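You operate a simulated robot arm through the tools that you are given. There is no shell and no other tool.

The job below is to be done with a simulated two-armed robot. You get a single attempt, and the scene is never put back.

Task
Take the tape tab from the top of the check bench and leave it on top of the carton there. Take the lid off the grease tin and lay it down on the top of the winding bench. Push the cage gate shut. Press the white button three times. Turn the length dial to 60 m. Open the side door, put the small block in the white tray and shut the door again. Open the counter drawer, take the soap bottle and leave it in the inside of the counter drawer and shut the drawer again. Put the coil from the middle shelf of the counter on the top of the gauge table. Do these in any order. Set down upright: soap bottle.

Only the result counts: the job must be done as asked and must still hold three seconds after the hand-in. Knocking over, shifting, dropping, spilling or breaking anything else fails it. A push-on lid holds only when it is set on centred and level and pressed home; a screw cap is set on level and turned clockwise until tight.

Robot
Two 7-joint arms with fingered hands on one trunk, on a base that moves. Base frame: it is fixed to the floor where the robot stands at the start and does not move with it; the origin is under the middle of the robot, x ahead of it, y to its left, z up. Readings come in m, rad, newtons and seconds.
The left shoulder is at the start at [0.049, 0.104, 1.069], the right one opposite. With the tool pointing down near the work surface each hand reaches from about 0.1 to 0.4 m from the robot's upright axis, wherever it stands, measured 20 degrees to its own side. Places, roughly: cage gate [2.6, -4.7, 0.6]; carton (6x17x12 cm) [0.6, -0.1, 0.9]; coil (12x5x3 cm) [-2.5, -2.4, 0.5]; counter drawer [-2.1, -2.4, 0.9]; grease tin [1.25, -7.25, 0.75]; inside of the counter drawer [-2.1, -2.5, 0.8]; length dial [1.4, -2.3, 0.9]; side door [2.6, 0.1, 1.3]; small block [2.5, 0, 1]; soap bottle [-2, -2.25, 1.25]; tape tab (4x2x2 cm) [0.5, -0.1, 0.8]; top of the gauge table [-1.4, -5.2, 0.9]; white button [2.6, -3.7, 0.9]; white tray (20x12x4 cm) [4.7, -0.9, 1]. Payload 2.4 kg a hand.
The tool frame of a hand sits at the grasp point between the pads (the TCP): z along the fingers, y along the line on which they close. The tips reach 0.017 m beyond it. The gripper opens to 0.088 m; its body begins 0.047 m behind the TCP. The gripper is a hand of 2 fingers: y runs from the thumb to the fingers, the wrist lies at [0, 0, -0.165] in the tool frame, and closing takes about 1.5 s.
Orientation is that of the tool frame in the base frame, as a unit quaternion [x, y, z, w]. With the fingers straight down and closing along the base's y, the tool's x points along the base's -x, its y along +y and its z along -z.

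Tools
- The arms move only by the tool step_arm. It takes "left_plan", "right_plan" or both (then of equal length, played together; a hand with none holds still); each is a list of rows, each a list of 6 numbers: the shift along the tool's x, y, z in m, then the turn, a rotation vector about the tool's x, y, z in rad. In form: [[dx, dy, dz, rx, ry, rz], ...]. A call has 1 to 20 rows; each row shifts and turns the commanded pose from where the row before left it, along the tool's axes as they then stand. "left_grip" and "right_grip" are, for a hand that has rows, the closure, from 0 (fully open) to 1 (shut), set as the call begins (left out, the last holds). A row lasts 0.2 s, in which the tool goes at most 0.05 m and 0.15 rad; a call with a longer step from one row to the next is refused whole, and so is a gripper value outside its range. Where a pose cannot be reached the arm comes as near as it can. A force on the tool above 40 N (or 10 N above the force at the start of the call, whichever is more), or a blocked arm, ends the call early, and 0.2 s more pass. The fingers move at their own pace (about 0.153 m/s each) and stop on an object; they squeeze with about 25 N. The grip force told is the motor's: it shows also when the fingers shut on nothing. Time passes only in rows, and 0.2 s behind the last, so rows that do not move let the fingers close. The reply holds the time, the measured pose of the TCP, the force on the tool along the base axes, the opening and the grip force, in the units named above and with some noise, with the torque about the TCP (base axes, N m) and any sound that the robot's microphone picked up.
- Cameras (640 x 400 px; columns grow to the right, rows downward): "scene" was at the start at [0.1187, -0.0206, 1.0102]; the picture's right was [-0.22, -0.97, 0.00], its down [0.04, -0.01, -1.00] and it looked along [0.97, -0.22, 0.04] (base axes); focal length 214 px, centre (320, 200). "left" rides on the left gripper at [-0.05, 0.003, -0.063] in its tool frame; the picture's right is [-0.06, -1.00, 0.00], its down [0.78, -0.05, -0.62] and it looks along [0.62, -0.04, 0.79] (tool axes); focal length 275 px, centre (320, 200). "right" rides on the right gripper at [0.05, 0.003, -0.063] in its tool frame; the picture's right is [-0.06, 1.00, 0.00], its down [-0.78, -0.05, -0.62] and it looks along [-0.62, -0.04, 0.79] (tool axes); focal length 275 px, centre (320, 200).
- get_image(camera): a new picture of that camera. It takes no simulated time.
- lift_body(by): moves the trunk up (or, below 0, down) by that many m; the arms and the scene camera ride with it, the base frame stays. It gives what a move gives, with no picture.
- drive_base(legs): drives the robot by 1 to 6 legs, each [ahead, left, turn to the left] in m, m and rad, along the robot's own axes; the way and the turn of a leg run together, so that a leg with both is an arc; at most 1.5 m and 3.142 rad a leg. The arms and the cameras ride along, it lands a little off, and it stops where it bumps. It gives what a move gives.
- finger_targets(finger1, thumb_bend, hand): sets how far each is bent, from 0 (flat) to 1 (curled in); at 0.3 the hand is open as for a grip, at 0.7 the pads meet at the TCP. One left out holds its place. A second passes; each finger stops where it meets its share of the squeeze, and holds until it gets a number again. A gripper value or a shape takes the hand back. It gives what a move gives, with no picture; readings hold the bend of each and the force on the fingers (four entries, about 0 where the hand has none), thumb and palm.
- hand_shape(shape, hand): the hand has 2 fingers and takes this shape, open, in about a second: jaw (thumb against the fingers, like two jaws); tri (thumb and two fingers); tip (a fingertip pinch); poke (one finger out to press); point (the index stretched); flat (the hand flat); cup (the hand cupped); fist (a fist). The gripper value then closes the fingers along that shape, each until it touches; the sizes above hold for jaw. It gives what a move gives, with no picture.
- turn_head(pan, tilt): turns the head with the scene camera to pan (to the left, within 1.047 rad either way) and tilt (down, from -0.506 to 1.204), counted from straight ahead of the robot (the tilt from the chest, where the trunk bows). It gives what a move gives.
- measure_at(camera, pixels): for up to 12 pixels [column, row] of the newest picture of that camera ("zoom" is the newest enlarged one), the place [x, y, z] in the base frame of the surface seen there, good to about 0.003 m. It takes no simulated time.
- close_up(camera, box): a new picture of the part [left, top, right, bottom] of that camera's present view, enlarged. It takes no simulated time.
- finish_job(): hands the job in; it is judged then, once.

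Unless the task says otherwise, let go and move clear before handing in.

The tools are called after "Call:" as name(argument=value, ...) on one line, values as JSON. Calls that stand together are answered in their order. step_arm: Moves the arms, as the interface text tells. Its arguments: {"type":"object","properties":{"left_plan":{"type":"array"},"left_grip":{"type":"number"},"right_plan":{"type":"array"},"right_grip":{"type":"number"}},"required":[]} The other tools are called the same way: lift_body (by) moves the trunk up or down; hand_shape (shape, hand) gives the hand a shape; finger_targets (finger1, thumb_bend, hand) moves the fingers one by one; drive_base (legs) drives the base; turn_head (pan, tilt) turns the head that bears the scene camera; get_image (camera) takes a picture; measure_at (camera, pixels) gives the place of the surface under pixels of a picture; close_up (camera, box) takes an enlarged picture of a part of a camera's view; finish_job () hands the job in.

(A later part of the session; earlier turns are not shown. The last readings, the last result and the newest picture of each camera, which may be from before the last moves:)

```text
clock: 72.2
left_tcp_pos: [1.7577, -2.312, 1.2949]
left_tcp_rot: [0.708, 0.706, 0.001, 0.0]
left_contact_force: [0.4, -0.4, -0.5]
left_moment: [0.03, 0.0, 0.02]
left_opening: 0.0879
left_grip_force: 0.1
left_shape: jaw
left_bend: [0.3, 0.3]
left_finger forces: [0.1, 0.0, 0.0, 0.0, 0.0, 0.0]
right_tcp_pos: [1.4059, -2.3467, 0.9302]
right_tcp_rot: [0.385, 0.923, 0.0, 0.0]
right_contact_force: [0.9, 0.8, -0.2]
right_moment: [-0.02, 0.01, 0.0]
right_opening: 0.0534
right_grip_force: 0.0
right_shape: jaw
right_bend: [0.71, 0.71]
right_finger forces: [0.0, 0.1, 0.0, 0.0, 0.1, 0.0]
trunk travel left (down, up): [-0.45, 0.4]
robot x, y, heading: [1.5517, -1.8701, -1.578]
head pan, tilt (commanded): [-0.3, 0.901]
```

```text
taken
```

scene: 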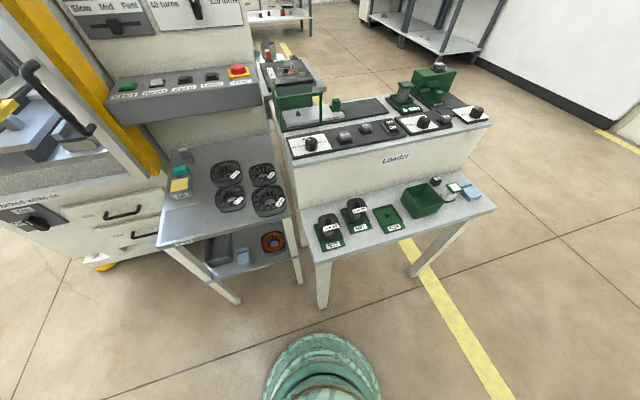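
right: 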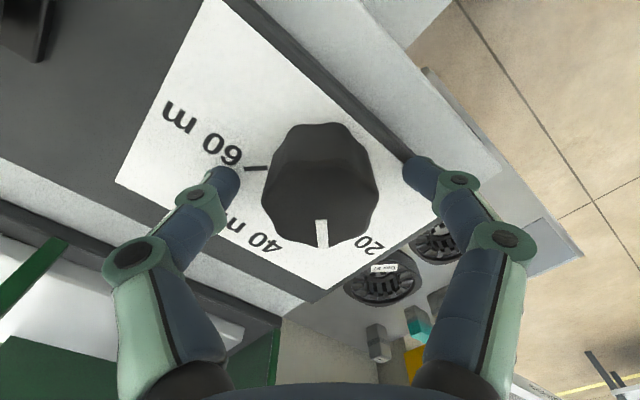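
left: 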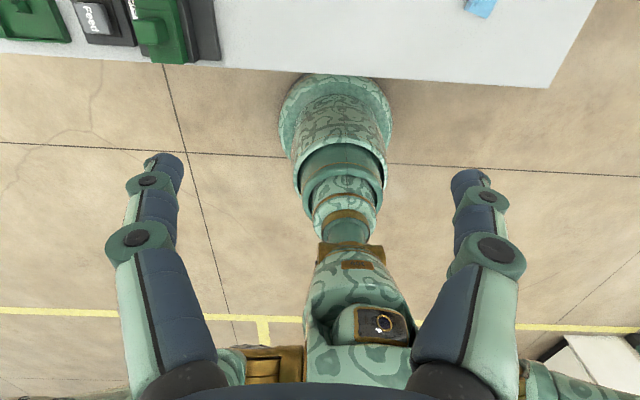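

The knob is centred between the fingers at (320,185). Closing to grip it.

Call:
step_arm(right_plan=[[0, 0, 0, 0, 0, 0], [0, 0, 0, 0, 0, 0], [0, 0, 0, 0, 0, 0], [0, 0, 0, 0, 0, 0], [0, 0, 0, 0, 0, 0]], right_grip=1.0)

Call:
step_arm(right_plan=[[0, 0, 0, 0, 0, 0.13], [0, 0, 0, 0, 0, 0.13], [0, 0, 0, 0, 0, 0.13]])

Call:
get_image(camera="right")

```text
clock: 73.4
left_tcp_pos: [1.759, -2.3129, 1.2942]
left_tcp_rot: [0.709, 0.705, 0.0, 0.0]
left_contact_force: [-0.3, -0.5, -1.0]
left_moment: [-0.01, -0.01, 0.01]
left_opening: 0.0877
left_grip_force: 0.1
left_shape: jaw
left_bend: [0.3, 0.3]
left_finger forces: [0.0, 0.1, 0.1, 0.1, 0.1, 0.0]
right_tcp_pos: [1.4075, -2.3464, 0.9306]
right_tcp_rot: [0.385, 0.923, -0.001, 0.001]
right_contact_force: [3.7, -3.8, -2.2]
right_moment: [-0.04, -0.03, -0.01]
right_opening: 0.0248
right_grip_force: 25.2
right_shape: jaw
right_bend: [0.74, 0.7]
right_finger forces: [22.9, 0.0, 0.0, 0.1, 22.9, 0.1]
trunk travel left (down, up): [-0.45, 0.4]
robot x, y, heading: [1.5491, -1.8735, -1.576]
head pan, tilt (commanded): [-0.3, 0.901]
```

```text
clock: 74.2
left_tcp_pos: [1.7573, -2.313, 1.294]
left_tcp_rot: [0.709, 0.706, 0.0, 0.0]
left_contact_force: [0.4, 0.5, -0.3]
left_moment: [-0.02, -0.01, 0.0]
left_opening: 0.0879
left_grip_force: 0.0
left_shape: jaw
left_bend: [0.3, 0.3]
left_finger forces: [0.0, 0.1, 0.0, 0.1, 0.1, 0.0]
right_tcp_pos: [1.4062, -2.3489, 0.93]
right_tcp_rot: [0.558, 0.83, 0.0, 0.001]
right_contact_force: [-1.2, -3.9, -4.6]
right_moment: [-0.05, 0.03, 0.01]
right_opening: 0.0247
right_grip_force: 24.9
right_shape: jaw
right_bend: [0.74, 0.7]
right_finger forces: [21.9, 0.1, 0.0, 0.1, 23.6, 0.1]
trunk travel left (down, up): [-0.45, 0.4]
robot x, y, heading: [1.5495, -1.873, -1.575]
head pan, tilt (commanded): [-0.3, 0.901]
```

```text
taken
```

right: 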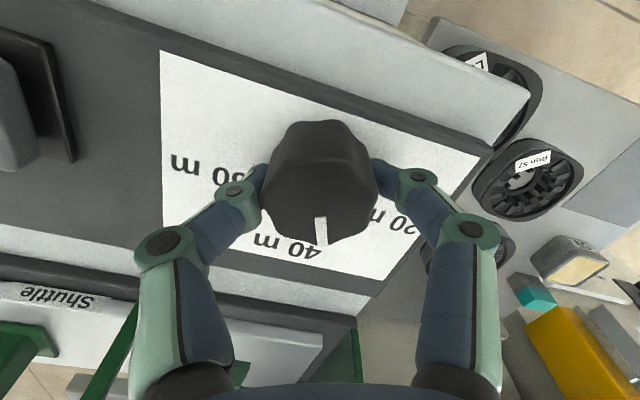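

The knob turns with the hand (pointer still straight down in view). I'll complete the remaining ~1.18 rad.

Call:
step_arm(right_plan=[[0, 0, 0, 0, 0, 0.131], [0, 0, 0, 0, 0, 0.131], [0, 0, 0, 0, 0, 0.131], [0, 0, 0, 0, 0, 0.131], [0, 0, 0, 0, 0, 0.131], [0, 0, 0, 0, 0, 0.131], [0, 0, 0, 0, 0, 0.131], [0, 0, 0, 0, 0, 0.131], [0, 0, 0, 0, 0, 0.131], [0, 0, 0, 0, 0, 0]])

Call:
get_image(camera="right")

```text
clock: 76.4
left_tcp_pos: [1.7572, -2.3122, 1.2958]
left_tcp_rot: [0.708, 0.706, 0.0, -0.001]
left_contact_force: [0.6, 0.0, 0.2]
left_moment: [-0.01, -0.01, 0.01]
left_opening: 0.0878
left_grip_force: 0.0
left_shape: jaw
left_bend: [0.3, 0.3]
left_finger forces: [0.1, 0.0, 0.0, 0.0, 0.0, 0.0]
right_tcp_pos: [1.4077, -2.3461, 0.931]
right_tcp_rot: [0.925, 0.379, 0.0, 0.001]
right_contact_force: [-5.4, -1.9, -2.7]
right_moment: [0.04, 0.09, -0.01]
right_opening: 0.0246
right_grip_force: 24.9
right_shape: jaw
right_bend: [0.74, 0.7]
right_finger forces: [22.9, 0.0, 0.0, 0.0, 25.1, 0.0]
trunk travel left (down, up): [-0.45, 0.4]
robot x, y, heading: [1.5472, -1.8738, -1.575]
head pan, tilt (commanded): [-0.3, 0.901]
```

```text
taken
```

right: 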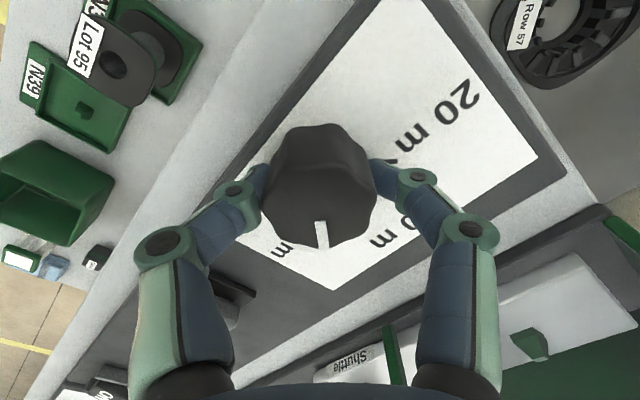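

The hand turned 90°. I'll open (modestly, near the green cover), rise, and check the pointer.

Call:
step_arm(right_plan=[[0, 0, 0, 0, 0, 0], [0, 0, 0, 0, 0, 0], [0, 0, 0, 0, 0, 0], [0, 0, -0.03, 0, 0, 0], [0, 0, -0.04, 0, 0, 0], [0, 0, -0.04, 0, 0, 0], [0, 0, -0.04, 0, 0, 0]], right_grip=0.4)

Call:
get_image(camera="right")

```text
clock: 78.0
left_tcp_pos: [1.7581, -2.3122, 1.294]
left_tcp_rot: [0.708, 0.706, -0.001, 0.0]
left_contact_force: [0.1, -0.2, 0.2]
left_moment: [0.01, 0.01, -0.02]
left_opening: 0.0879
left_grip_force: 0.0
left_shape: jaw
left_bend: [0.3, 0.3]
left_finger forces: [0.1, 0.0, 0.0, 0.0, 0.0, 0.0]
right_tcp_pos: [1.4069, -2.3482, 1.0814]
right_tcp_rot: [0.924, 0.381, 0.0, 0.001]
right_contact_force: [-0.6, 0.4, -0.4]
right_moment: [0.0, 0.0, 0.01]
right_opening: 0.0527
right_grip_force: 0.1
right_shape: jaw
right_bend: [0.71, 0.71]
right_finger forces: [0.0, 0.0, 0.0, 0.1, 0.0, 0.0]
trunk travel left (down, up): [-0.45, 0.4]
robot x, y, heading: [1.5484, -1.8717, -1.58]
head pan, tilt (commanded): [-0.3, 0.901]
```

```text
taken
```

right: 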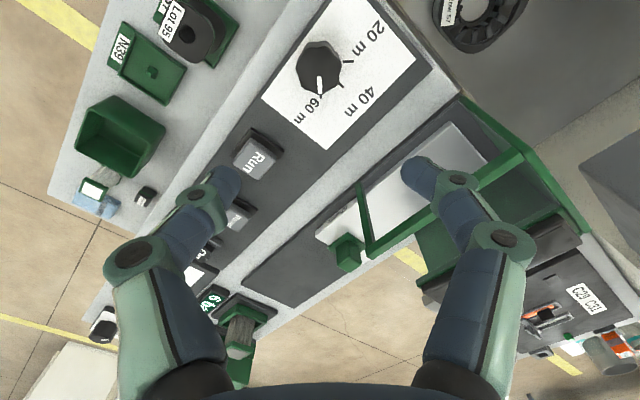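

Call:
close_up(camera="right", box=[260, 10, 400, 150])

Call:
measure_at(camera="zoom", pixels=[[320, 200], [300, 150]])

```text
2.86 times, centred on (330, 80) of right
```

zoom: 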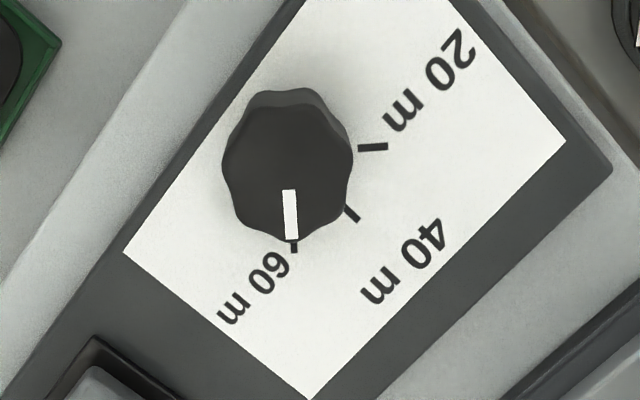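

```text
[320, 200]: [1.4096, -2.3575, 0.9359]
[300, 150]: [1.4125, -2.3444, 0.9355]
```

The pointer now lines up exactly with the 60 m tick. I'll restore the hand orientation while rising and back off from the loader.

Call:
step_arm(right_plan=[[0, 0, -0.03, 0, 0, -0.131], [0, 0, -0.03, 0, 0, -0.131], [0, 0, -0.03, 0, 0, -0.131], [0, 0, 0, 0, 0, -0.131], [0, 0, 0, 0, 0, -0.131], [0, 0, 0, 0, 0, -0.131]], right_grip=0.0)

Call:
drive_base(legs=[[-0.4, 0.0, 0.0]])

Call:
turn_head(pan=0.5, tilt=0.3)

Call:
get_image(camera="scene")

```text
clock: 79.4
left_tcp_pos: [1.7573, -2.3119, 1.2955]
left_tcp_rot: [0.709, 0.706, 0.0, 0.0]
left_contact_force: [0.3, 0.1, 0.0]
left_moment: [-0.01, -0.03, 0.01]
left_opening: 0.0879
left_grip_force: 0.0
left_shape: jaw
left_bend: [0.3, 0.3]
left_finger forces: [0.0, 0.1, 0.0, 0.1, 0.0, 0.1]
right_tcp_pos: [1.4091, -2.3465, 1.1713]
right_tcp_rot: [0.707, 0.707, 0.0, 0.001]
right_contact_force: [-0.3, 1.1, 0.9]
right_moment: [-0.03, -0.02, 0.0]
right_opening: 0.088
right_grip_force: 0.1
right_shape: jaw
right_bend: [0.3, 0.3]
right_finger forces: [0.0, 0.1, 0.0, 0.1, 0.1, 0.1]
trunk travel left (down, up): [-0.45, 0.4]
robot x, y, heading: [1.5474, -1.8743, -1.574]
head pan, tilt (commanded): [-0.3, 0.901]
```

```text
clock: 81.9
left_tcp_pos: [1.7602, -1.9092, 1.2949]
left_tcp_rot: [0.708, 0.706, 0.0, 0.0]
left_contact_force: [0.1, -0.2, -0.1]
left_moment: [-0.04, -0.01, -0.02]
left_opening: 0.088
left_grip_force: 0.0
left_shape: jaw
left_bend: [0.3, 0.3]
left_finger forces: [0.1, 0.0, 0.0, 0.0, 0.0, 0.1]
right_tcp_pos: [1.4085, -1.946, 1.1707]
right_tcp_rot: [0.709, 0.706, 0.0, 0.001]
right_contact_force: [-0.2, -0.5, 0.3]
right_moment: [0.01, 0.01, 0.01]
right_opening: 0.0879
right_grip_force: 0.2
right_shape: jaw
right_bend: [0.3, 0.3]
right_finger forces: [0.0, 0.0, 0.0, 0.0, 0.1, 0.0]
trunk travel left (down, up): [-0.45, 0.4]
robot x, y, heading: [1.5472, -1.4694, -1.575]
head pan, tilt (commanded): [-0.3, 0.901]
```

```text
clock: 83.0
left_tcp_pos: [1.7598, -1.9115, 1.2946]
left_tcp_rot: [0.709, 0.705, -0.001, 0.0]
left_contact_force: [0.2, 0.0, -0.3]
left_moment: [-0.01, -0.01, 0.0]
left_opening: 0.0878
left_grip_force: 0.0
left_shape: jaw
left_bend: [0.3, 0.3]
left_finger forces: [0.0, 0.0, 0.0, 0.0, 0.0, 0.0]
right_tcp_pos: [1.4099, -1.9456, 1.1713]
right_tcp_rot: [0.708, 0.706, 0.0, 0.001]
right_contact_force: [-0.9, 0.9, -0.2]
right_moment: [-0.01, -0.01, -0.01]
right_opening: 0.0879
right_grip_force: 0.1
right_shape: jaw
right_bend: [0.3, 0.3]
right_finger forces: [0.0, 0.1, 0.1, 0.0, 0.1, 0.0]
trunk travel left (down, up): [-0.45, 0.4]
robot x, y, heading: [1.5467, -1.4701, -1.576]
head pan, tilt (commanded): [0.499, 0.3]
```

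```text
taken
```

scene: 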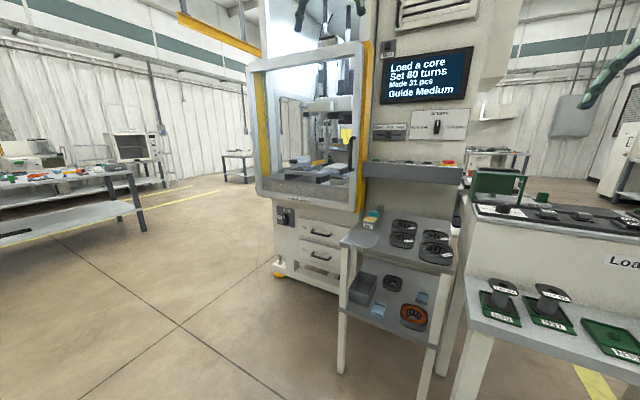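

Next, machine A's far (+x) side for the side door. I'll turn to face +x and drive down the aisle past both machines.

Call:
drive_base(legs=[[0.0, 0.0, 1.575], [1.3, 0.0, 0.0]])

Call:
turn_head(pan=0.0, tilt=0.3)

Call:
get_image(camera="scene")

Call:
turn_head(pan=0.9, tilt=0.3)

Call:
get_image(camera="scene")

```text
clock: 93.2
left_tcp_pos: [3.2539, -1.2791, 1.2941]
left_tcp_rot: [0.005, 1.0, 0.0, 0.0]
left_contact_force: [-0.3, 0.5, -0.4]
left_moment: [-0.01, 0.01, 0.0]
left_opening: 0.088
left_grip_force: 0.1
left_shape: jaw
left_bend: [0.3, 0.3]
left_finger forces: [0.0, 0.0, 0.0, 0.0, 0.1, 0.0]
right_tcp_pos: [3.2879, -1.6305, 1.1707]
right_tcp_rot: [0.005, 1.0, 0.001, 0.0]
right_contact_force: [-0.1, 0.8, -0.1]
right_moment: [-0.03, 0.01, 0.03]
right_opening: 0.0881
right_grip_force: 0.0
right_shape: jaw
right_bend: [0.3, 0.3]
right_finger forces: [0.0, 0.1, 0.0, 0.0, 0.0, 0.1]
trunk travel left (down, up): [-0.45, 0.4]
robot x, y, heading: [2.8167, -1.4887, -0.004]
head pan, tilt (commanded): [0.499, 0.3]
```

```text
clock: 94.1
left_tcp_pos: [3.2534, -1.2798, 1.2946]
left_tcp_rot: [0.004, 1.0, -0.001, 0.0]
left_contact_force: [-0.6, 0.6, -0.2]
left_moment: [0.02, -0.02, -0.03]
left_opening: 0.0877
left_grip_force: 0.0
left_shape: jaw
left_bend: [0.3, 0.3]
left_finger forces: [0.1, 0.1, 0.0, 0.0, 0.0, 0.0]
right_tcp_pos: [3.2876, -1.6295, 1.1709]
right_tcp_rot: [0.005, 1.0, 0.001, 0.0]
right_contact_force: [-0.1, 0.3, -0.5]
right_moment: [0.02, -0.01, -0.03]
right_opening: 0.088
right_grip_force: 0.1
right_shape: jaw
right_bend: [0.3, 0.3]
right_finger forces: [0.0, 0.1, 0.0, 0.0, 0.0, 0.1]
trunk travel left (down, up): [-0.45, 0.4]
robot x, y, heading: [2.8144, -1.4879, -0.008]
head pan, tilt (commanded): [0.0, 0.3]
```

```text
taken
```

scene: 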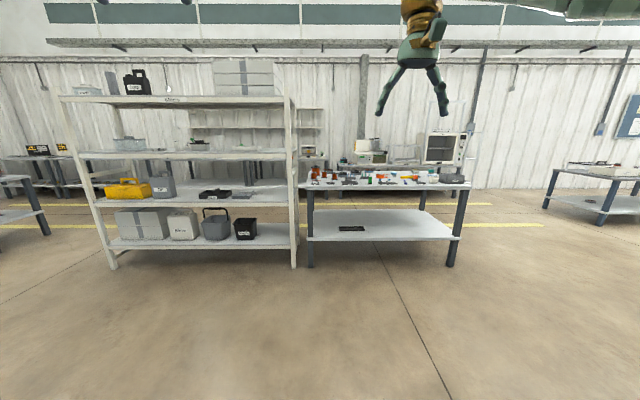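

```text
clock: 95.3
left_tcp_pos: [3.2549, -1.2791, 1.2944]
left_tcp_rot: [0.004, 1.0, -0.001, 0.0]
left_contact_force: [0.8, 0.7, -0.7]
left_moment: [-0.01, -0.02, 0.0]
left_opening: 0.088
left_grip_force: 0.1
left_shape: jaw
left_bend: [0.3, 0.3]
left_finger forces: [0.1, 0.1, 0.1, 0.0, 0.1, 0.1]
right_tcp_pos: [3.2881, -1.6296, 1.1711]
right_tcp_rot: [0.005, 1.0, 0.001, 0.001]
right_contact_force: [0.3, 0.1, -0.6]
right_moment: [-0.04, 0.01, 0.0]
right_opening: 0.0879
right_grip_force: 0.0
right_shape: jaw
right_bend: [0.3, 0.3]
right_finger forces: [0.1, 0.0, 0.0, 0.0, 0.0, 0.0]
trunk travel left (down, up): [-0.45, 0.4]
robot x, y, heading: [2.8128, -1.4868, -0.01]
head pan, tilt (commanded): [0.901, 0.3]
```

```text
taken
```

scene: 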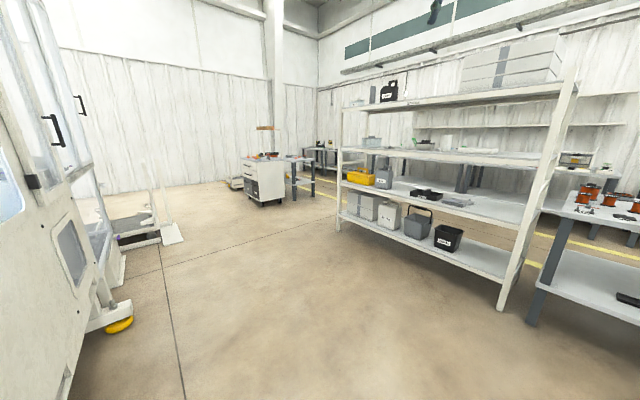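

Machine A's far face with two black handles is at the left edge (60,130),(83,105). I'll drive round to (3.35,−0.05) and turn to face it.

Call:
drive_base(legs=[[0.6, 0.0, 0.0], [0.0, 1.4, 0.0], [0.0, 0.0, 3.14]])

Call:
turn_head(pan=0.0, tilt=0.2)

Call:
get_image(camera="scene")

```text
clock: 112.7
left_tcp_pos: [3.0077, -0.3255, 1.2943]
left_tcp_rot: [1.0, 0.01, -0.001, 0.0]
left_contact_force: [0.2, 0.2, -0.8]
left_moment: [0.0, -0.01, 0.03]
left_opening: 0.0881
left_grip_force: 0.1
left_shape: jaw
left_bend: [0.3, 0.3]
left_finger forces: [0.1, 0.0, 0.0, 0.0, 0.0, 0.1]
right_tcp_pos: [2.9648, 0.0236, 1.1697]
right_tcp_rot: [1.0, 0.011, -0.001, 0.001]
right_contact_force: [-0.1, 0.1, -0.1]
right_moment: [0.0, -0.02, 0.02]
right_opening: 0.0878
right_grip_force: 0.1
right_shape: jaw
right_bend: [0.3, 0.3]
right_finger forces: [0.0, 0.0, 0.1, 0.1, 0.1, 0.0]
trunk travel left (down, up): [-0.45, 0.4]
robot x, y, heading: [3.4444, -0.104, -3.118]
head pan, tilt (commanded): [0.901, 0.3]
```

```text
clock: 113.9
left_tcp_pos: [3.0085, -0.3254, 1.2943]
left_tcp_rot: [1.0, 0.01, 0.0, 0.0]
left_contact_force: [-0.3, 0.3, -0.3]
left_moment: [-0.02, 0.07, -0.01]
left_opening: 0.0879
left_grip_force: 0.1
left_shape: jaw
left_bend: [0.3, 0.3]
left_finger forces: [0.0, 0.0, 0.0, 0.1, 0.0, 0.0]
right_tcp_pos: [2.9666, 0.0237, 1.1705]
right_tcp_rot: [1.0, 0.01, -0.001, 0.001]
right_contact_force: [-0.1, 0.1, -0.1]
right_moment: [0.0, 0.0, -0.03]
right_opening: 0.0879
right_grip_force: 0.1
right_shape: jaw
right_bend: [0.3, 0.3]
right_finger forces: [0.0, 0.0, 0.0, 0.1, 0.1, 0.0]
trunk travel left (down, up): [-0.45, 0.4]
robot x, y, heading: [3.4476, -0.1047, -3.12]
head pan, tilt (commanded): [0.0, 0.201]
```

```text
taken
```

scene: 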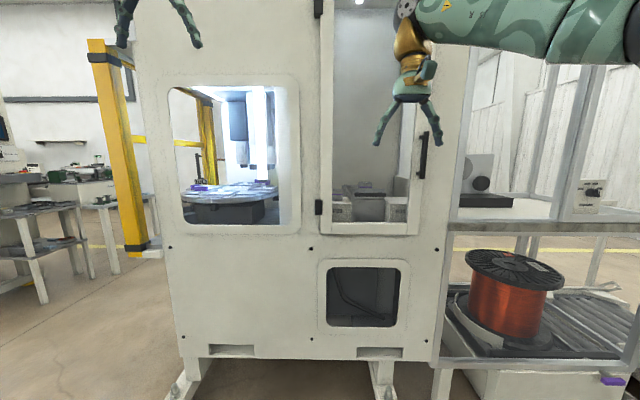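

The side door is the tall glazed panel from (325,5) to (440,235), hinged at left (black hinges (318,8),(318,208)), with a handle at (422,155). Measuring these and looking closer for the small block inside.

Call:
measure_at(camera="scene", pixels=[[422, 155], [422, 137], [420, 175], [318, 208], [325, 228], [408, 228], [440, 180], [340, 208], [372, 208], [400, 200], [300, 200], [412, 215]])

Call:
close_up(camera="scene", box=[300, 0, 470, 245])

```text
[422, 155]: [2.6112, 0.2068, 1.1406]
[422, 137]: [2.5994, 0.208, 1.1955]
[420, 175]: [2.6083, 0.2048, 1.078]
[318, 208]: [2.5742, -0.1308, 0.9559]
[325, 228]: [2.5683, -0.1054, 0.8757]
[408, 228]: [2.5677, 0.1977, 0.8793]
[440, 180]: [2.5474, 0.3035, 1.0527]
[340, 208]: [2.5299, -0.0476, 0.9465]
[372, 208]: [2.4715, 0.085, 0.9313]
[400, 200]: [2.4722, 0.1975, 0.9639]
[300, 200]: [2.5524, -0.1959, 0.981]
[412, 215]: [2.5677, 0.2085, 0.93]
```

```text
1.63 times, centred on (385, 122) of scene
```

zoom: 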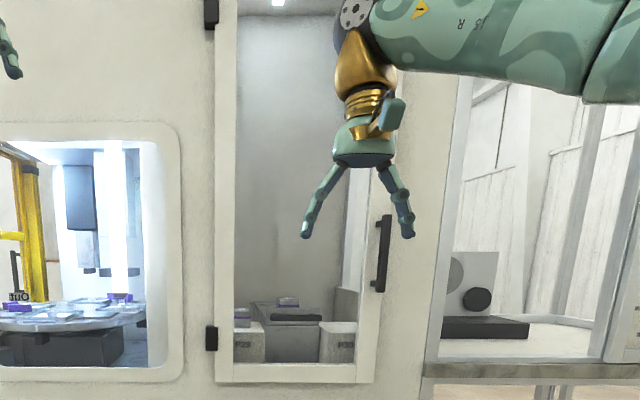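

Door: hinge at about (2.574,−0.12), handle bar at (2.61,0.207) z 1.07–1.20. I'll zoom on the interior bottom to find the small block.

Call:
close_up(camera="scene", box=[315, 160, 435, 240])

Call:
measure_at(camera="zoom", pixels=[[300, 165], [260, 170], [320, 130], [130, 260], [450, 260], [300, 220], [80, 240], [480, 120]])

Call:
measure_at(camera="scene", pixels=[[385, 392], [375, 365], [440, 390], [185, 390], [240, 350]])

```text
5.00 times, centred on (375, 200) of scene
```

zoom: 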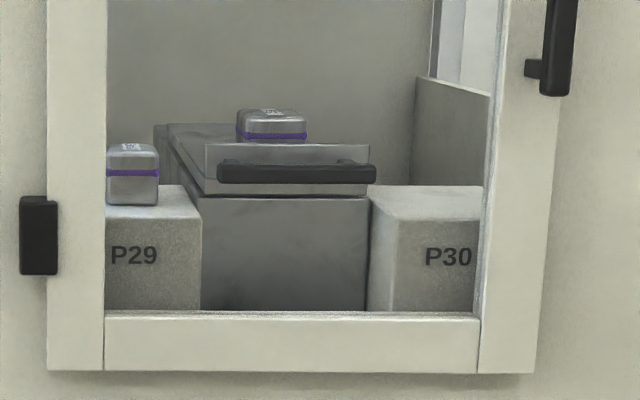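

```text
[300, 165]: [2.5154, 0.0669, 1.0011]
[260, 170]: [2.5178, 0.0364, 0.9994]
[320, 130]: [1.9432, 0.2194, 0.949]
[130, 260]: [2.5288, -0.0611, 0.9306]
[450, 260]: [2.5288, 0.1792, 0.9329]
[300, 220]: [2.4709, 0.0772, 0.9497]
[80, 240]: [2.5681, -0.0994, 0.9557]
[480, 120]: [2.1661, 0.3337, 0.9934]
```

```text
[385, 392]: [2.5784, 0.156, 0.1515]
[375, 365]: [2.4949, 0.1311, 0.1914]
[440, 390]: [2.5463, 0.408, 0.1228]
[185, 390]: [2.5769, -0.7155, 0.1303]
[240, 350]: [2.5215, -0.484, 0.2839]
```

Two grey purple-banded blocks: one on pedestal P29 at zoom (133,172), another further back at (270,125). I'll measure both to see which matches the listed place.

Call:
measure_at(camera="zoom", pixels=[[130, 185], [135, 173], [130, 148], [115, 165], [152, 165], [270, 128], [272, 114], [245, 125], [300, 125], [150, 195], [180, 200], [420, 200]])

```text
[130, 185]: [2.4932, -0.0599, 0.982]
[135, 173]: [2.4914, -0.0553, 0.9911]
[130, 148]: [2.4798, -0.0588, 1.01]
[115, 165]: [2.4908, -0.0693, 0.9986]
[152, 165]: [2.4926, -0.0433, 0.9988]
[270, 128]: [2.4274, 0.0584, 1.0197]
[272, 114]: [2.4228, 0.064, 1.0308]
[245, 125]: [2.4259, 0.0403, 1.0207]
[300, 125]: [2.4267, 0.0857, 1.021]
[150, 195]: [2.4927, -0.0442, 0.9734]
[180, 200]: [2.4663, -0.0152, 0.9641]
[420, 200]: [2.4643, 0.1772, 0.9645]
```

I'll need a closer look later to tell the small block from the larger one. First I'll pitch the right hand forward (horizontal) to grasp the vertical handle.

Call:
step_arm(right_plan=[[0, 0, 0, 0, -0.1428, 0], [0, 0, 0, 0, -0.1428, 0], [0, 0, 0, 0, -0.1428, 0], [0, 0, 0, 0, -0.1428, 0], [0, 0, 0, 0, -0.1428, 0], [0, 0, 0, 0, -0.1428, 0], [0, 0, 0, 0, -0.1428, 0], [0, 0, 0, 0, -0.1428, 0], [0, 0, 0, 0, -0.1428, 0], [0, 0, 0, 0, -0.1428, 0], [0, 0, 0, 0, -0.1428, 0]])

Call:
get_image(camera="right")

Call:
get_image(camera="scene")

```text
clock: 116.3
left_tcp_pos: [3.0078, -0.3259, 1.2953]
left_tcp_rot: [1.0, 0.011, 0.0, 0.0]
left_contact_force: [-0.4, 0.4, -0.1]
left_moment: [0.0, -0.01, -0.02]
left_opening: 0.088
left_grip_force: 0.1
left_shape: jaw
left_bend: [0.3, 0.3]
left_finger forces: [0.1, 0.0, 0.1, 0.0, 0.1, 0.0]
right_tcp_pos: [2.9695, 0.033, 1.2871]
right_tcp_rot: [0.714, 0.009, -0.7, 0.009]
right_contact_force: [-0.4, -0.6, 0.9]
right_moment: [-0.01, -0.03, 0.03]
right_opening: 0.0878
right_grip_force: 0.0
right_shape: jaw
right_bend: [0.3, 0.3]
right_finger forces: [0.1, 0.0, 0.0, 0.0, 0.0, 0.0]
right hand out of reach, approached as far as the arm can: row 9, 10, 11
trunk travel left (down, up): [-0.45, 0.4]
robot x, y, heading: [3.4443, -0.106, -3.12]
head pan, tilt (commanded): [0.0, 0.201]
```

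```text
taken
```

right: 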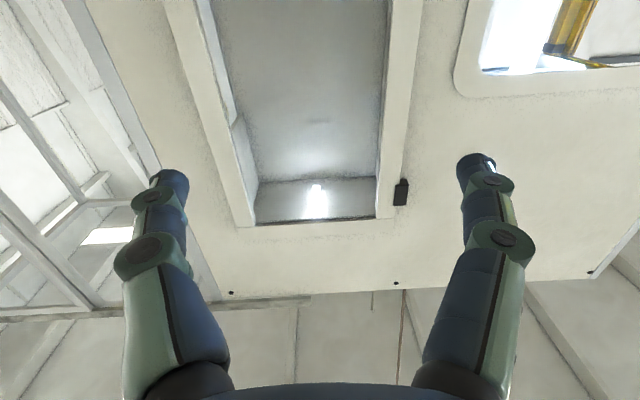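

```text
taken
```

scene: 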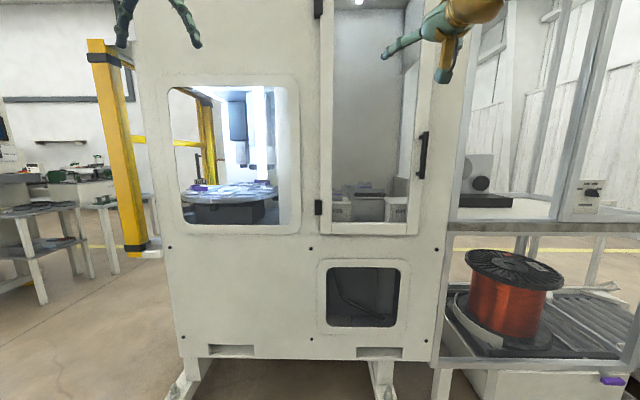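

The right hand is horizontal now but ended at z≈1.287 (arm can't go lower at this trunk height). I'll approach to (3.22,0.075) and lower the trunk 0.14 m so the hand is at handle height.

Call:
drive_base(legs=[[0.0, 0.0, -0.022], [0.0, -0.18, 0.0], [0.2, 0.0, 0.0]])

Call:
lift_body(by=-0.14)

Call:
get_image(camera="right")

Call:
get_image(camera="scene")

```text
clock: 119.4
left_tcp_pos: [2.8037, -0.1349, 1.2947]
left_tcp_rot: [1.0, -0.004, 0.0, 0.0]
left_contact_force: [-0.1, 0.3, 0.1]
left_moment: [0.01, 0.02, -0.02]
left_opening: 0.0878
left_grip_force: 0.1
left_shape: jaw
left_bend: [0.3, 0.3]
left_finger forces: [0.0, 0.0, 0.0, 0.0, 0.1, 0.0]
right_tcp_pos: [2.7737, 0.2226, 1.2851]
right_tcp_rot: [0.716, -0.001, -0.698, -0.001]
right_contact_force: [-0.5, -0.1, 0.6]
right_moment: [0.0, -0.02, 0.0]
right_opening: 0.0882
right_grip_force: 0.0
right_shape: jaw
right_bend: [0.3, 0.3]
right_finger forces: [0.0, 0.0, 0.0, 0.0, 0.0, 0.1]
trunk travel left (down, up): [-0.45, 0.4]
robot x, y, heading: [3.2439, 0.075, 3.135]
head pan, tilt (commanded): [0.0, 0.201]
```

```text
clock: 121.0
left_tcp_pos: [2.8041, -0.1342, 1.1549]
left_tcp_rot: [1.0, -0.003, 0.0, 0.0]
left_contact_force: [-1.1, 0.9, -0.3]
left_moment: [-0.03, -0.02, 0.03]
left_opening: 0.0879
left_grip_force: 0.1
left_shape: jaw
left_bend: [0.3, 0.3]
left_finger forces: [0.0, 0.0, 0.0, 0.1, 0.0, 0.0]
right_tcp_pos: [2.7754, 0.223, 1.1459]
right_tcp_rot: [0.715, -0.002, -0.699, -0.001]
right_contact_force: [-0.5, 0.8, 0.4]
right_moment: [0.0, 0.0, 0.01]
right_opening: 0.0879
right_grip_force: 0.1
right_shape: jaw
right_bend: [0.3, 0.3]
right_finger forces: [0.0, 0.0, 0.1, 0.0, 0.1, 0.1]
trunk travel left (down, up): [-0.31, 0.54]
robot x, y, heading: [3.2449, 0.0733, 3.138]
head pan, tilt (commanded): [0.0, 0.201]
```

```text
taken
```

right: 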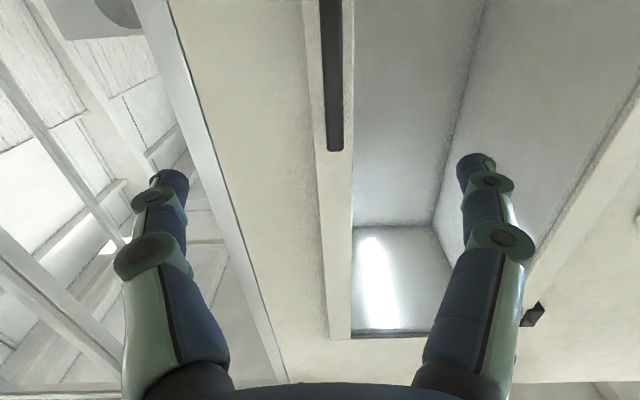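

```text
taken
```

scene: 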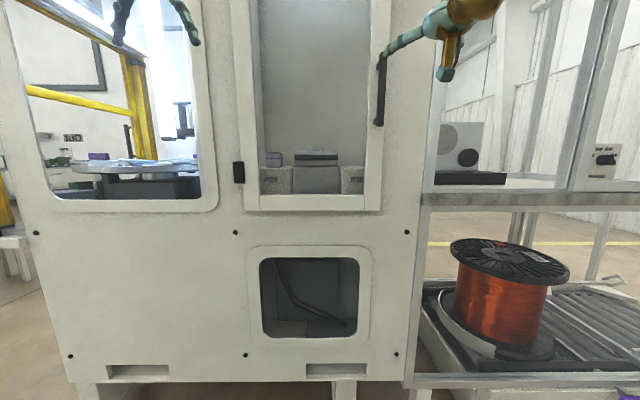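

The handle bar's lower end shows at right-camera (335,148). I'll measure it, and clear the left hand out of the door's swing.

Call:
measure_at(camera="right", pixels=[[333, 75], [335, 145], [330, 30], [345, 180], [325, 180]])

Call:
step_arm(left_plan=[[0.035, 0.03, 0, 0, 0, 0], [0.035, 0.03, 0, 0, 0, 0], [0.035, 0.03, 0, 0, 0, 0], [0.035, 0.03, 0, 0, 0, 0], [0.035, 0.03, 0, 0, 0, 0]])

Call:
measure_at(camera="scene", pixels=[[380, 90], [378, 115], [380, 60], [238, 172], [250, 190], [378, 190], [275, 158], [283, 180]])

```text
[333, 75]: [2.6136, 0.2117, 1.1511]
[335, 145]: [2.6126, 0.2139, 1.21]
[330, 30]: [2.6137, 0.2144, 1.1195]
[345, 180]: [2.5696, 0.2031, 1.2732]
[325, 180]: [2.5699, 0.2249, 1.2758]
```

```text
clock: 122.2
left_tcp_pos: [2.937, -0.2644, 1.1355]
left_tcp_rot: [1.0, -0.005, 0.0, 0.0]
left_contact_force: [0.1, 0.1, 0.4]
left_moment: [0.05, -0.03, 0.03]
left_opening: 0.088
left_grip_force: 0.0
left_shape: jaw
left_bend: [0.3, 0.3]
left_finger forces: [0.0, 0.0, 0.0, 0.0, 0.0, 0.0]
left hand out of reach, approached as far as the arm can: row 4, 5
right_tcp_pos: [2.7747, 0.2233, 1.1468]
right_tcp_rot: [0.715, -0.001, -0.699, -0.001]
right_contact_force: [-0.3, 0.3, 0.3]
right_moment: [0.0, 0.01, 0.03]
right_opening: 0.088
right_grip_force: 0.0
right_shape: jaw
right_bend: [0.3, 0.3]
right_finger forces: [0.0, 0.0, 0.0, 0.1, 0.0, 0.0]
trunk travel left (down, up): [-0.31, 0.54]
robot x, y, heading: [3.2406, 0.0724, 3.141]
head pan, tilt (commanded): [0.0, 0.201]
```

```text
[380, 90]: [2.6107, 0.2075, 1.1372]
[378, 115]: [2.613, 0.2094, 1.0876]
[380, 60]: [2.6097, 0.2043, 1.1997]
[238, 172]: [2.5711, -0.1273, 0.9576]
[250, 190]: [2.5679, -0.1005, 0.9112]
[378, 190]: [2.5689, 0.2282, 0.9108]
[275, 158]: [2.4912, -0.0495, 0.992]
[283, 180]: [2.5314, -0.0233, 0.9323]
```

The handle bar is at y≈0.2085, front face x≈2.613, z 1.09–1.21. I'll align in y and advance the right hand around it.

Call:
step_arm(right_plan=[[0, 0.0145, 0.03, 0, 0, 0], [0, 0, 0.045, 0, 0, 0], [0, 0, 0.045, 0, 0, 0], [0, 0, 0.03, 0, 0, 0], [0, 0, 0.018, 0, 0, 0]], right_grip=0.0)

Call:
get_image(camera="right")

Call:
get_image(camera="scene")

```text
clock: 123.4
left_tcp_pos: [2.9351, -0.2638, 1.1356]
left_tcp_rot: [1.0, -0.003, 0.0, 0.0]
left_contact_force: [-0.2, 0.1, -0.2]
left_moment: [-0.02, -0.02, -0.01]
left_opening: 0.0877
left_grip_force: 0.0
left_shape: jaw
left_bend: [0.3, 0.3]
left_finger forces: [0.1, 0.1, 0.1, 0.1, 0.0, 0.1]
right_tcp_pos: [2.6069, 0.2093, 1.1476]
right_tcp_rot: [0.717, 0.0, -0.697, 0.0]
right_contact_force: [-0.3, 0.1, 0.3]
right_moment: [0.01, 0.01, 0.04]
right_opening: 0.0879
right_grip_force: 0.1
right_shape: jaw
right_bend: [0.3, 0.3]
right_finger forces: [0.0, 0.0, 0.0, 0.0, 0.0, 0.0]
right hand out of reach, approached as far as the arm can: row 2
trunk travel left (down, up): [-0.31, 0.54]
robot x, y, heading: [3.2477, 0.0717, 3.136]
head pan, tilt (commanded): [0.0, 0.201]
```

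```text
taken
```

right: 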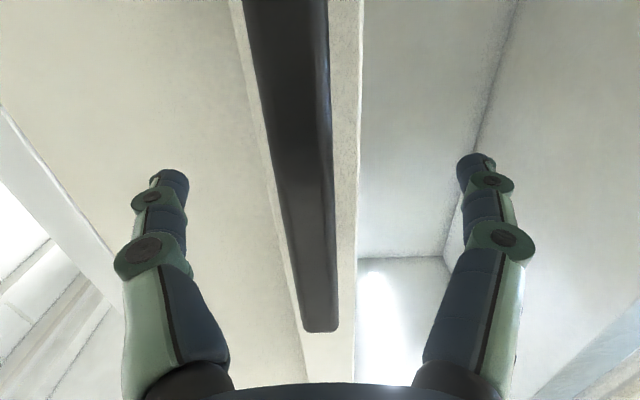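

```text
taken
```

scene: 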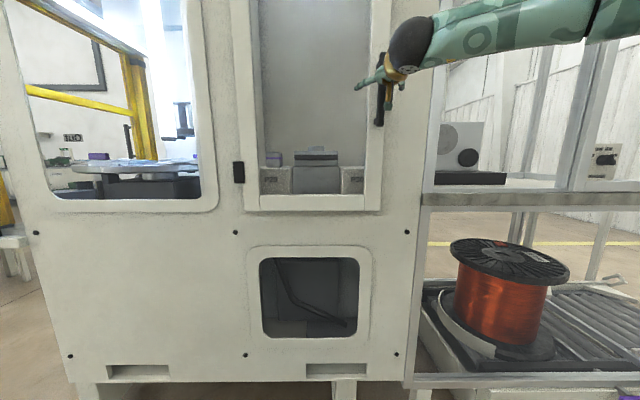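

The handle is between the fingers (bar through (300,170) in the right view). Closing on it.

Call:
step_arm(right_plan=[[0, 0, 0, 0, 0, 0], [0, 0, 0, 0, 0, 0], [0, 0, 0, 0, 0, 0], [0, 0, 0, 0, 0, 0], [0, 0, 0, 0, 0, 0], [0, 0, 0, 0, 0, 0]], right_grip=1.0)

Call:
get_image(camera="right")

```text
clock: 124.8
left_tcp_pos: [2.937, -0.2636, 1.1347]
left_tcp_rot: [1.0, -0.004, 0.0, 0.0]
left_contact_force: [-0.5, -0.6, -0.3]
left_moment: [0.0, -0.01, -0.01]
left_opening: 0.088
left_grip_force: 0.1
left_shape: jaw
left_bend: [0.3, 0.3]
left_finger forces: [0.0, 0.0, 0.1, 0.0, 0.0, 0.0]
right_tcp_pos: [2.6064, 0.2105, 1.1478]
right_tcp_rot: [0.717, -0.001, -0.697, -0.001]
right_contact_force: [-2.6, 1.0, -0.5]
right_moment: [0.01, 0.02, 0.01]
right_opening: 0.002
right_grip_force: 25.4
right_shape: jaw
right_bend: [0.71, 0.73]
right_finger forces: [0.9, 0.0, 0.0, 0.0, 0.2, 0.1]
trunk travel left (down, up): [-0.31, 0.54]
robot x, y, heading: [3.2404, 0.0742, 3.136]
head pan, tilt (commanded): [0.0, 0.201]
```

```text
taken
```

right: 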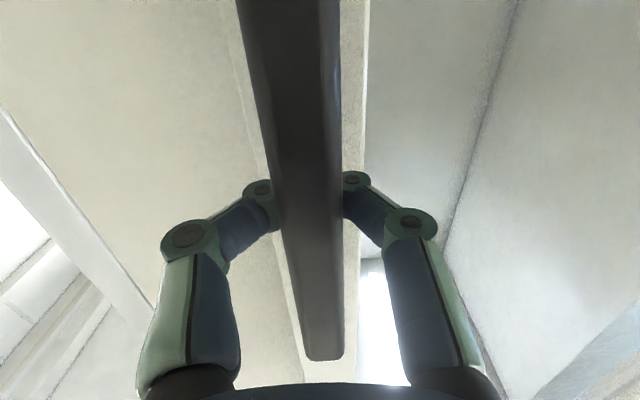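

The fingertips have closed behind the bar (opening 0.002), caging it. I'll pull along the door's arc about the hinge for the first 25°.

Call:
step_arm(right_plan=[[0, 0.0043, -0.0291, 0.05, 0, 0], [0, 0.0054, -0.0289, 0.05, 0, 0], [0, 0.0065, -0.0287, 0.05, 0, 0], [0, 0.0075, -0.0284, 0.05, 0, 0], [0, 0.0086, -0.0281, 0.05, 0, 0]])

Call:
get_image(camera="scene")

Call:
get_image(camera="right")

```text
clock: 126.0
left_tcp_pos: [2.9351, -0.2658, 1.1337]
left_tcp_rot: [1.0, -0.004, 0.0, -0.002]
left_contact_force: [1.3, -0.2, -0.3]
left_moment: [0.04, 0.0, 0.0]
left_opening: 0.0881
left_grip_force: 0.0
left_shape: jaw
left_bend: [0.3, 0.3]
left_finger forces: [0.1, 0.0, 0.0, 0.0, 0.1, 0.0]
right_tcp_pos: [2.7442, 0.1661, 1.1703]
right_tcp_rot: [0.712, -0.086, -0.691, -0.09]
right_contact_force: [-3.0, -5.0, -3.1]
right_moment: [-0.01, -0.01, -0.05]
right_opening: 0.0016
right_grip_force: 24.9
right_shape: jaw
right_bend: [0.71, 0.72]
right_finger forces: [5.7, 0.1, 0.0, 0.0, 0.0, 0.0]
right hand out of reach, approached as far as the arm can: row 1, 2, 3, 4
trunk travel left (down, up): [-0.31, 0.54]
robot x, y, heading: [3.2472, 0.0762, 3.138]
head pan, tilt (commanded): [0.0, 0.201]
```

```text
taken
```

scene: 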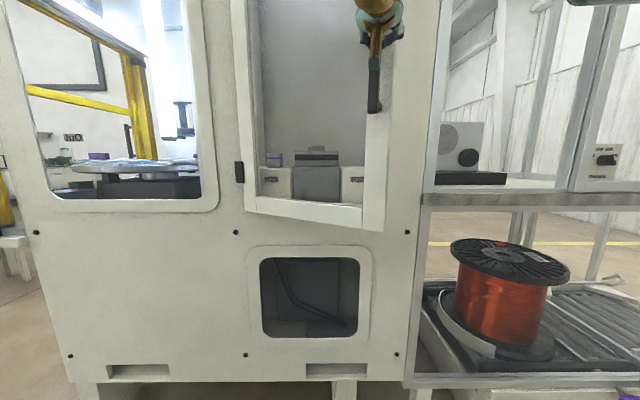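

```text
taken
```

right: 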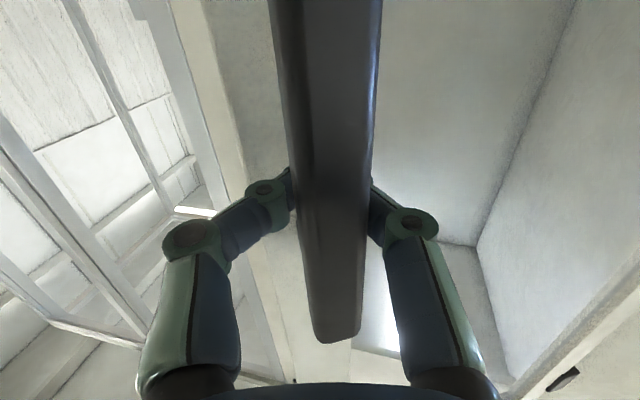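

The door is following (about 25° open). Since the arm is near its folded limit, I'll continue the pull by driving the base backwards and to the left along the arc.

Call:
drive_base(legs=[[-0.0584, 0.0443, 0.0], [-0.0474, 0.056, 0.0], [-0.0342, 0.0649, 0.0]])

Call:
get_image(camera="scene")

Call:
get_image(camera="right")

```text
clock: 128.3
left_tcp_pos: [3.0708, -0.4312, 1.1328]
left_tcp_rot: [1.0, -0.002, 0.002, -0.001]
left_contact_force: [0.2, -0.1, 0.3]
left_moment: [0.01, 0.01, 0.0]
left_opening: 0.088
left_grip_force: 0.1
left_shape: jaw
left_bend: [0.3, 0.3]
left_finger forces: [0.0, 0.0, 0.0, 0.0, 0.0, 0.0]
right_tcp_pos: [2.8796, -0.0003, 1.1688]
right_tcp_rot: [0.712, -0.086, -0.691, -0.09]
right_contact_force: [-24.6, -8.3, 3.1]
right_moment: [-0.09, -0.01, -0.53]
right_opening: 0.0007
right_grip_force: 24.5
right_shape: jaw
right_bend: [0.68, 0.73]
right_finger forces: [21.9, 0.1, 0.1, 0.0, 0.0, 0.1]
trunk travel left (down, up): [-0.31, 0.54]
robot x, y, heading: [3.3805, -0.0927, 3.138]
head pan, tilt (commanded): [0.0, 0.201]
```

```text
taken
```

scene: 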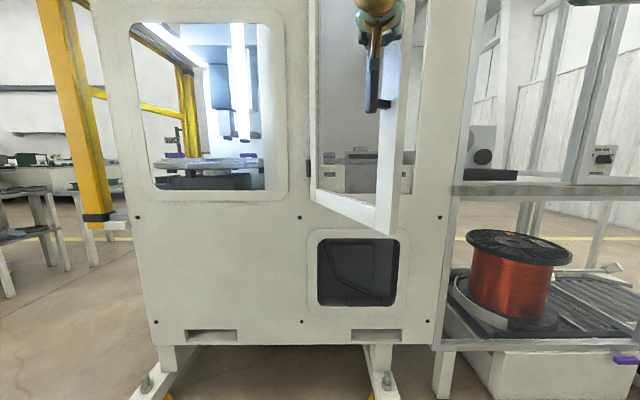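

```text
taken
```

right: 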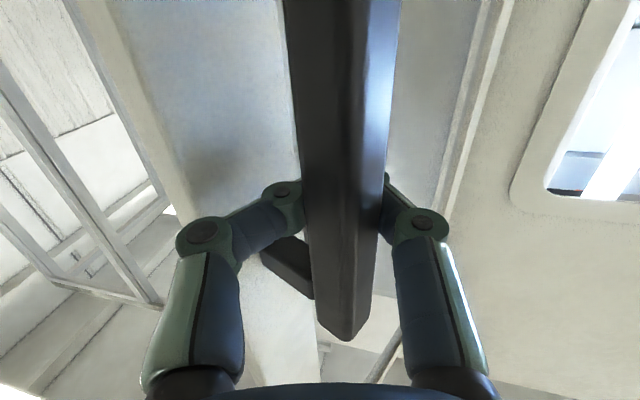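

The door is about 57° open, with some strain on the grip. I'll relax slightly, open the fingers and back the hand off the handle.

Call:
step_arm(right_plan=[[0, 0, 0.006, 0, 0, 0], [0, 0, 0.004, 0, 0, 0]])

Call:
step_arm(right_plan=[[0, 0, 0, 0, 0, 0], [0, 0, 0, 0, 0, 0], [0, 0, 0, 0, 0, 0], [0, 0, 0, 0, 0, 0]], right_grip=0.0)

Call:
get_image(camera="right")

```text
clock: 128.9
left_tcp_pos: [3.0746, -0.4301, 1.1352]
left_tcp_rot: [1.0, -0.002, 0.0, 0.0]
left_contact_force: [-0.7, 0.2, 0.4]
left_moment: [-0.01, 0.0, 0.0]
left_opening: 0.0878
left_grip_force: 0.1
left_shape: jaw
left_bend: [0.3, 0.3]
left_finger forces: [0.1, 0.0, 0.0, 0.1, 0.0, 0.0]
right_tcp_pos: [2.8731, 0.0042, 1.1705]
right_tcp_rot: [0.712, -0.087, -0.691, -0.091]
right_contact_force: [0.6, -0.5, -0.2]
right_moment: [0.02, 0.02, 0.0]
right_opening: 0.0008
right_grip_force: 25.0
right_shape: jaw
right_bend: [0.68, 0.73]
right_finger forces: [0.2, 0.1, 0.0, 0.1, 0.1, 0.0]
trunk travel left (down, up): [-0.31, 0.54]
robot x, y, heading: [3.3822, -0.0936, 3.134]
head pan, tilt (commanded): [0.0, 0.201]
```

```text
clock: 129.9
left_tcp_pos: [3.0747, -0.4301, 1.1346]
left_tcp_rot: [1.0, -0.003, 0.0, 0.0]
left_contact_force: [0.3, -0.7, -0.2]
left_moment: [-0.01, 0.01, 0.01]
left_opening: 0.0881
left_grip_force: 0.0
left_shape: jaw
left_bend: [0.3, 0.3]
left_finger forces: [0.1, 0.0, 0.0, 0.0, 0.0, 0.0]
right_tcp_pos: [2.8721, 0.0031, 1.1711]
right_tcp_rot: [0.712, -0.087, -0.691, -0.091]
right_contact_force: [1.4, -0.1, -0.6]
right_moment: [0.0, -0.03, -0.03]
right_opening: 0.0879
right_grip_force: 0.0
right_shape: jaw
right_bend: [0.3, 0.3]
right_finger forces: [0.1, 0.1, 0.1, 0.0, 0.0, 0.0]
trunk travel left (down, up): [-0.31, 0.54]
robot x, y, heading: [3.3839, -0.091, 3.139]
head pan, tilt (commanded): [0.0, 0.201]
```

```text
taken
```

right: 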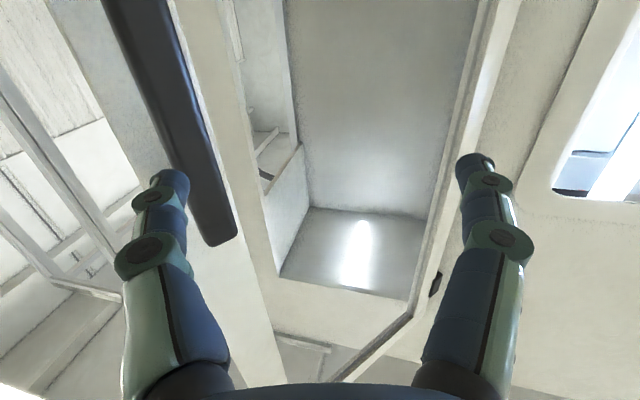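

The bar now appears at (190,150), so the door swung back some after release. I'll check whether it keeps moving (self-closing) before continuing.

Call:
get_image(camera="scene")

Call:
step_arm(right_plan=[[0, 0, -0.02, 0, 0, 0], [0, 0, -0.03, 0, 0, 0], [0, 0, -0.03, 0, 0, 0], [0, 0, 0, 0, 0, 0], [0, 0, 0, 0, 0, 0]])

Call:
get_image(camera="scene")

```text
taken
```

scene: 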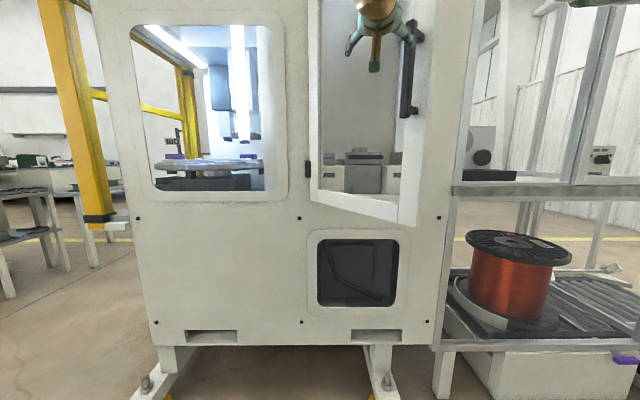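

```text
clock: 131.1
left_tcp_pos: [3.0742, -0.4304, 1.1351]
left_tcp_rot: [1.0, -0.003, 0.0, 0.0]
left_contact_force: [-0.3, -0.2, 0.7]
left_moment: [0.0, 0.02, 0.01]
left_opening: 0.0878
left_grip_force: 0.1
left_shape: jaw
left_bend: [0.3, 0.3]
left_finger forces: [0.0, 0.1, 0.0, 0.1, 0.0, 0.0]
right_tcp_pos: [2.9495, -0.0167, 1.1736]
right_tcp_rot: [0.711, -0.087, -0.692, -0.09]
right_contact_force: [-0.4, 0.6, 0.1]
right_moment: [0.0, 0.01, 0.01]
right_opening: 0.0879
right_grip_force: 0.1
right_shape: jaw
right_bend: [0.3, 0.3]
right_finger forces: [0.0, 0.0, 0.1, 0.1, 0.0, 0.0]
trunk travel left (down, up): [-0.31, 0.54]
robot x, y, heading: [3.3827, -0.0904, 3.134]
head pan, tilt (commanded): [0.0, 0.201]
```

```text
taken
```

scene: 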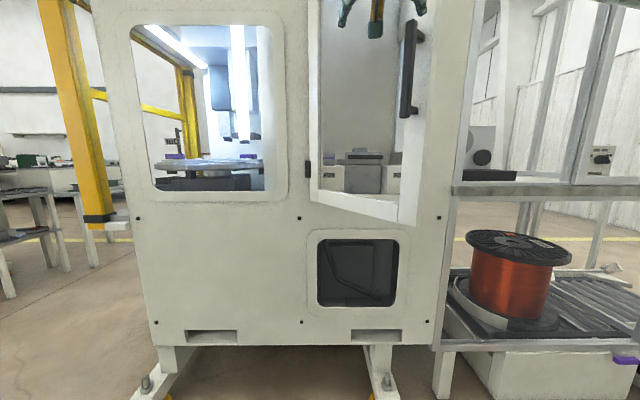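

The door is now stationary between the two pictures, partly open. Measuring the handle and door corner to get the actual angle.

Call:
measure_at(camera="scene", pixels=[[408, 80], [407, 110], [407, 205], [412, 150], [325, 195], [308, 170], [420, 50]])

```text
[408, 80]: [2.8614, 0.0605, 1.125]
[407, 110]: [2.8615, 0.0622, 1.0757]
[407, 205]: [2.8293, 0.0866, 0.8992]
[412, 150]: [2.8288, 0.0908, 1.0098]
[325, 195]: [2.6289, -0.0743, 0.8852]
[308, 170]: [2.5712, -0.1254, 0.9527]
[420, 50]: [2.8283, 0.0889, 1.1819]
```

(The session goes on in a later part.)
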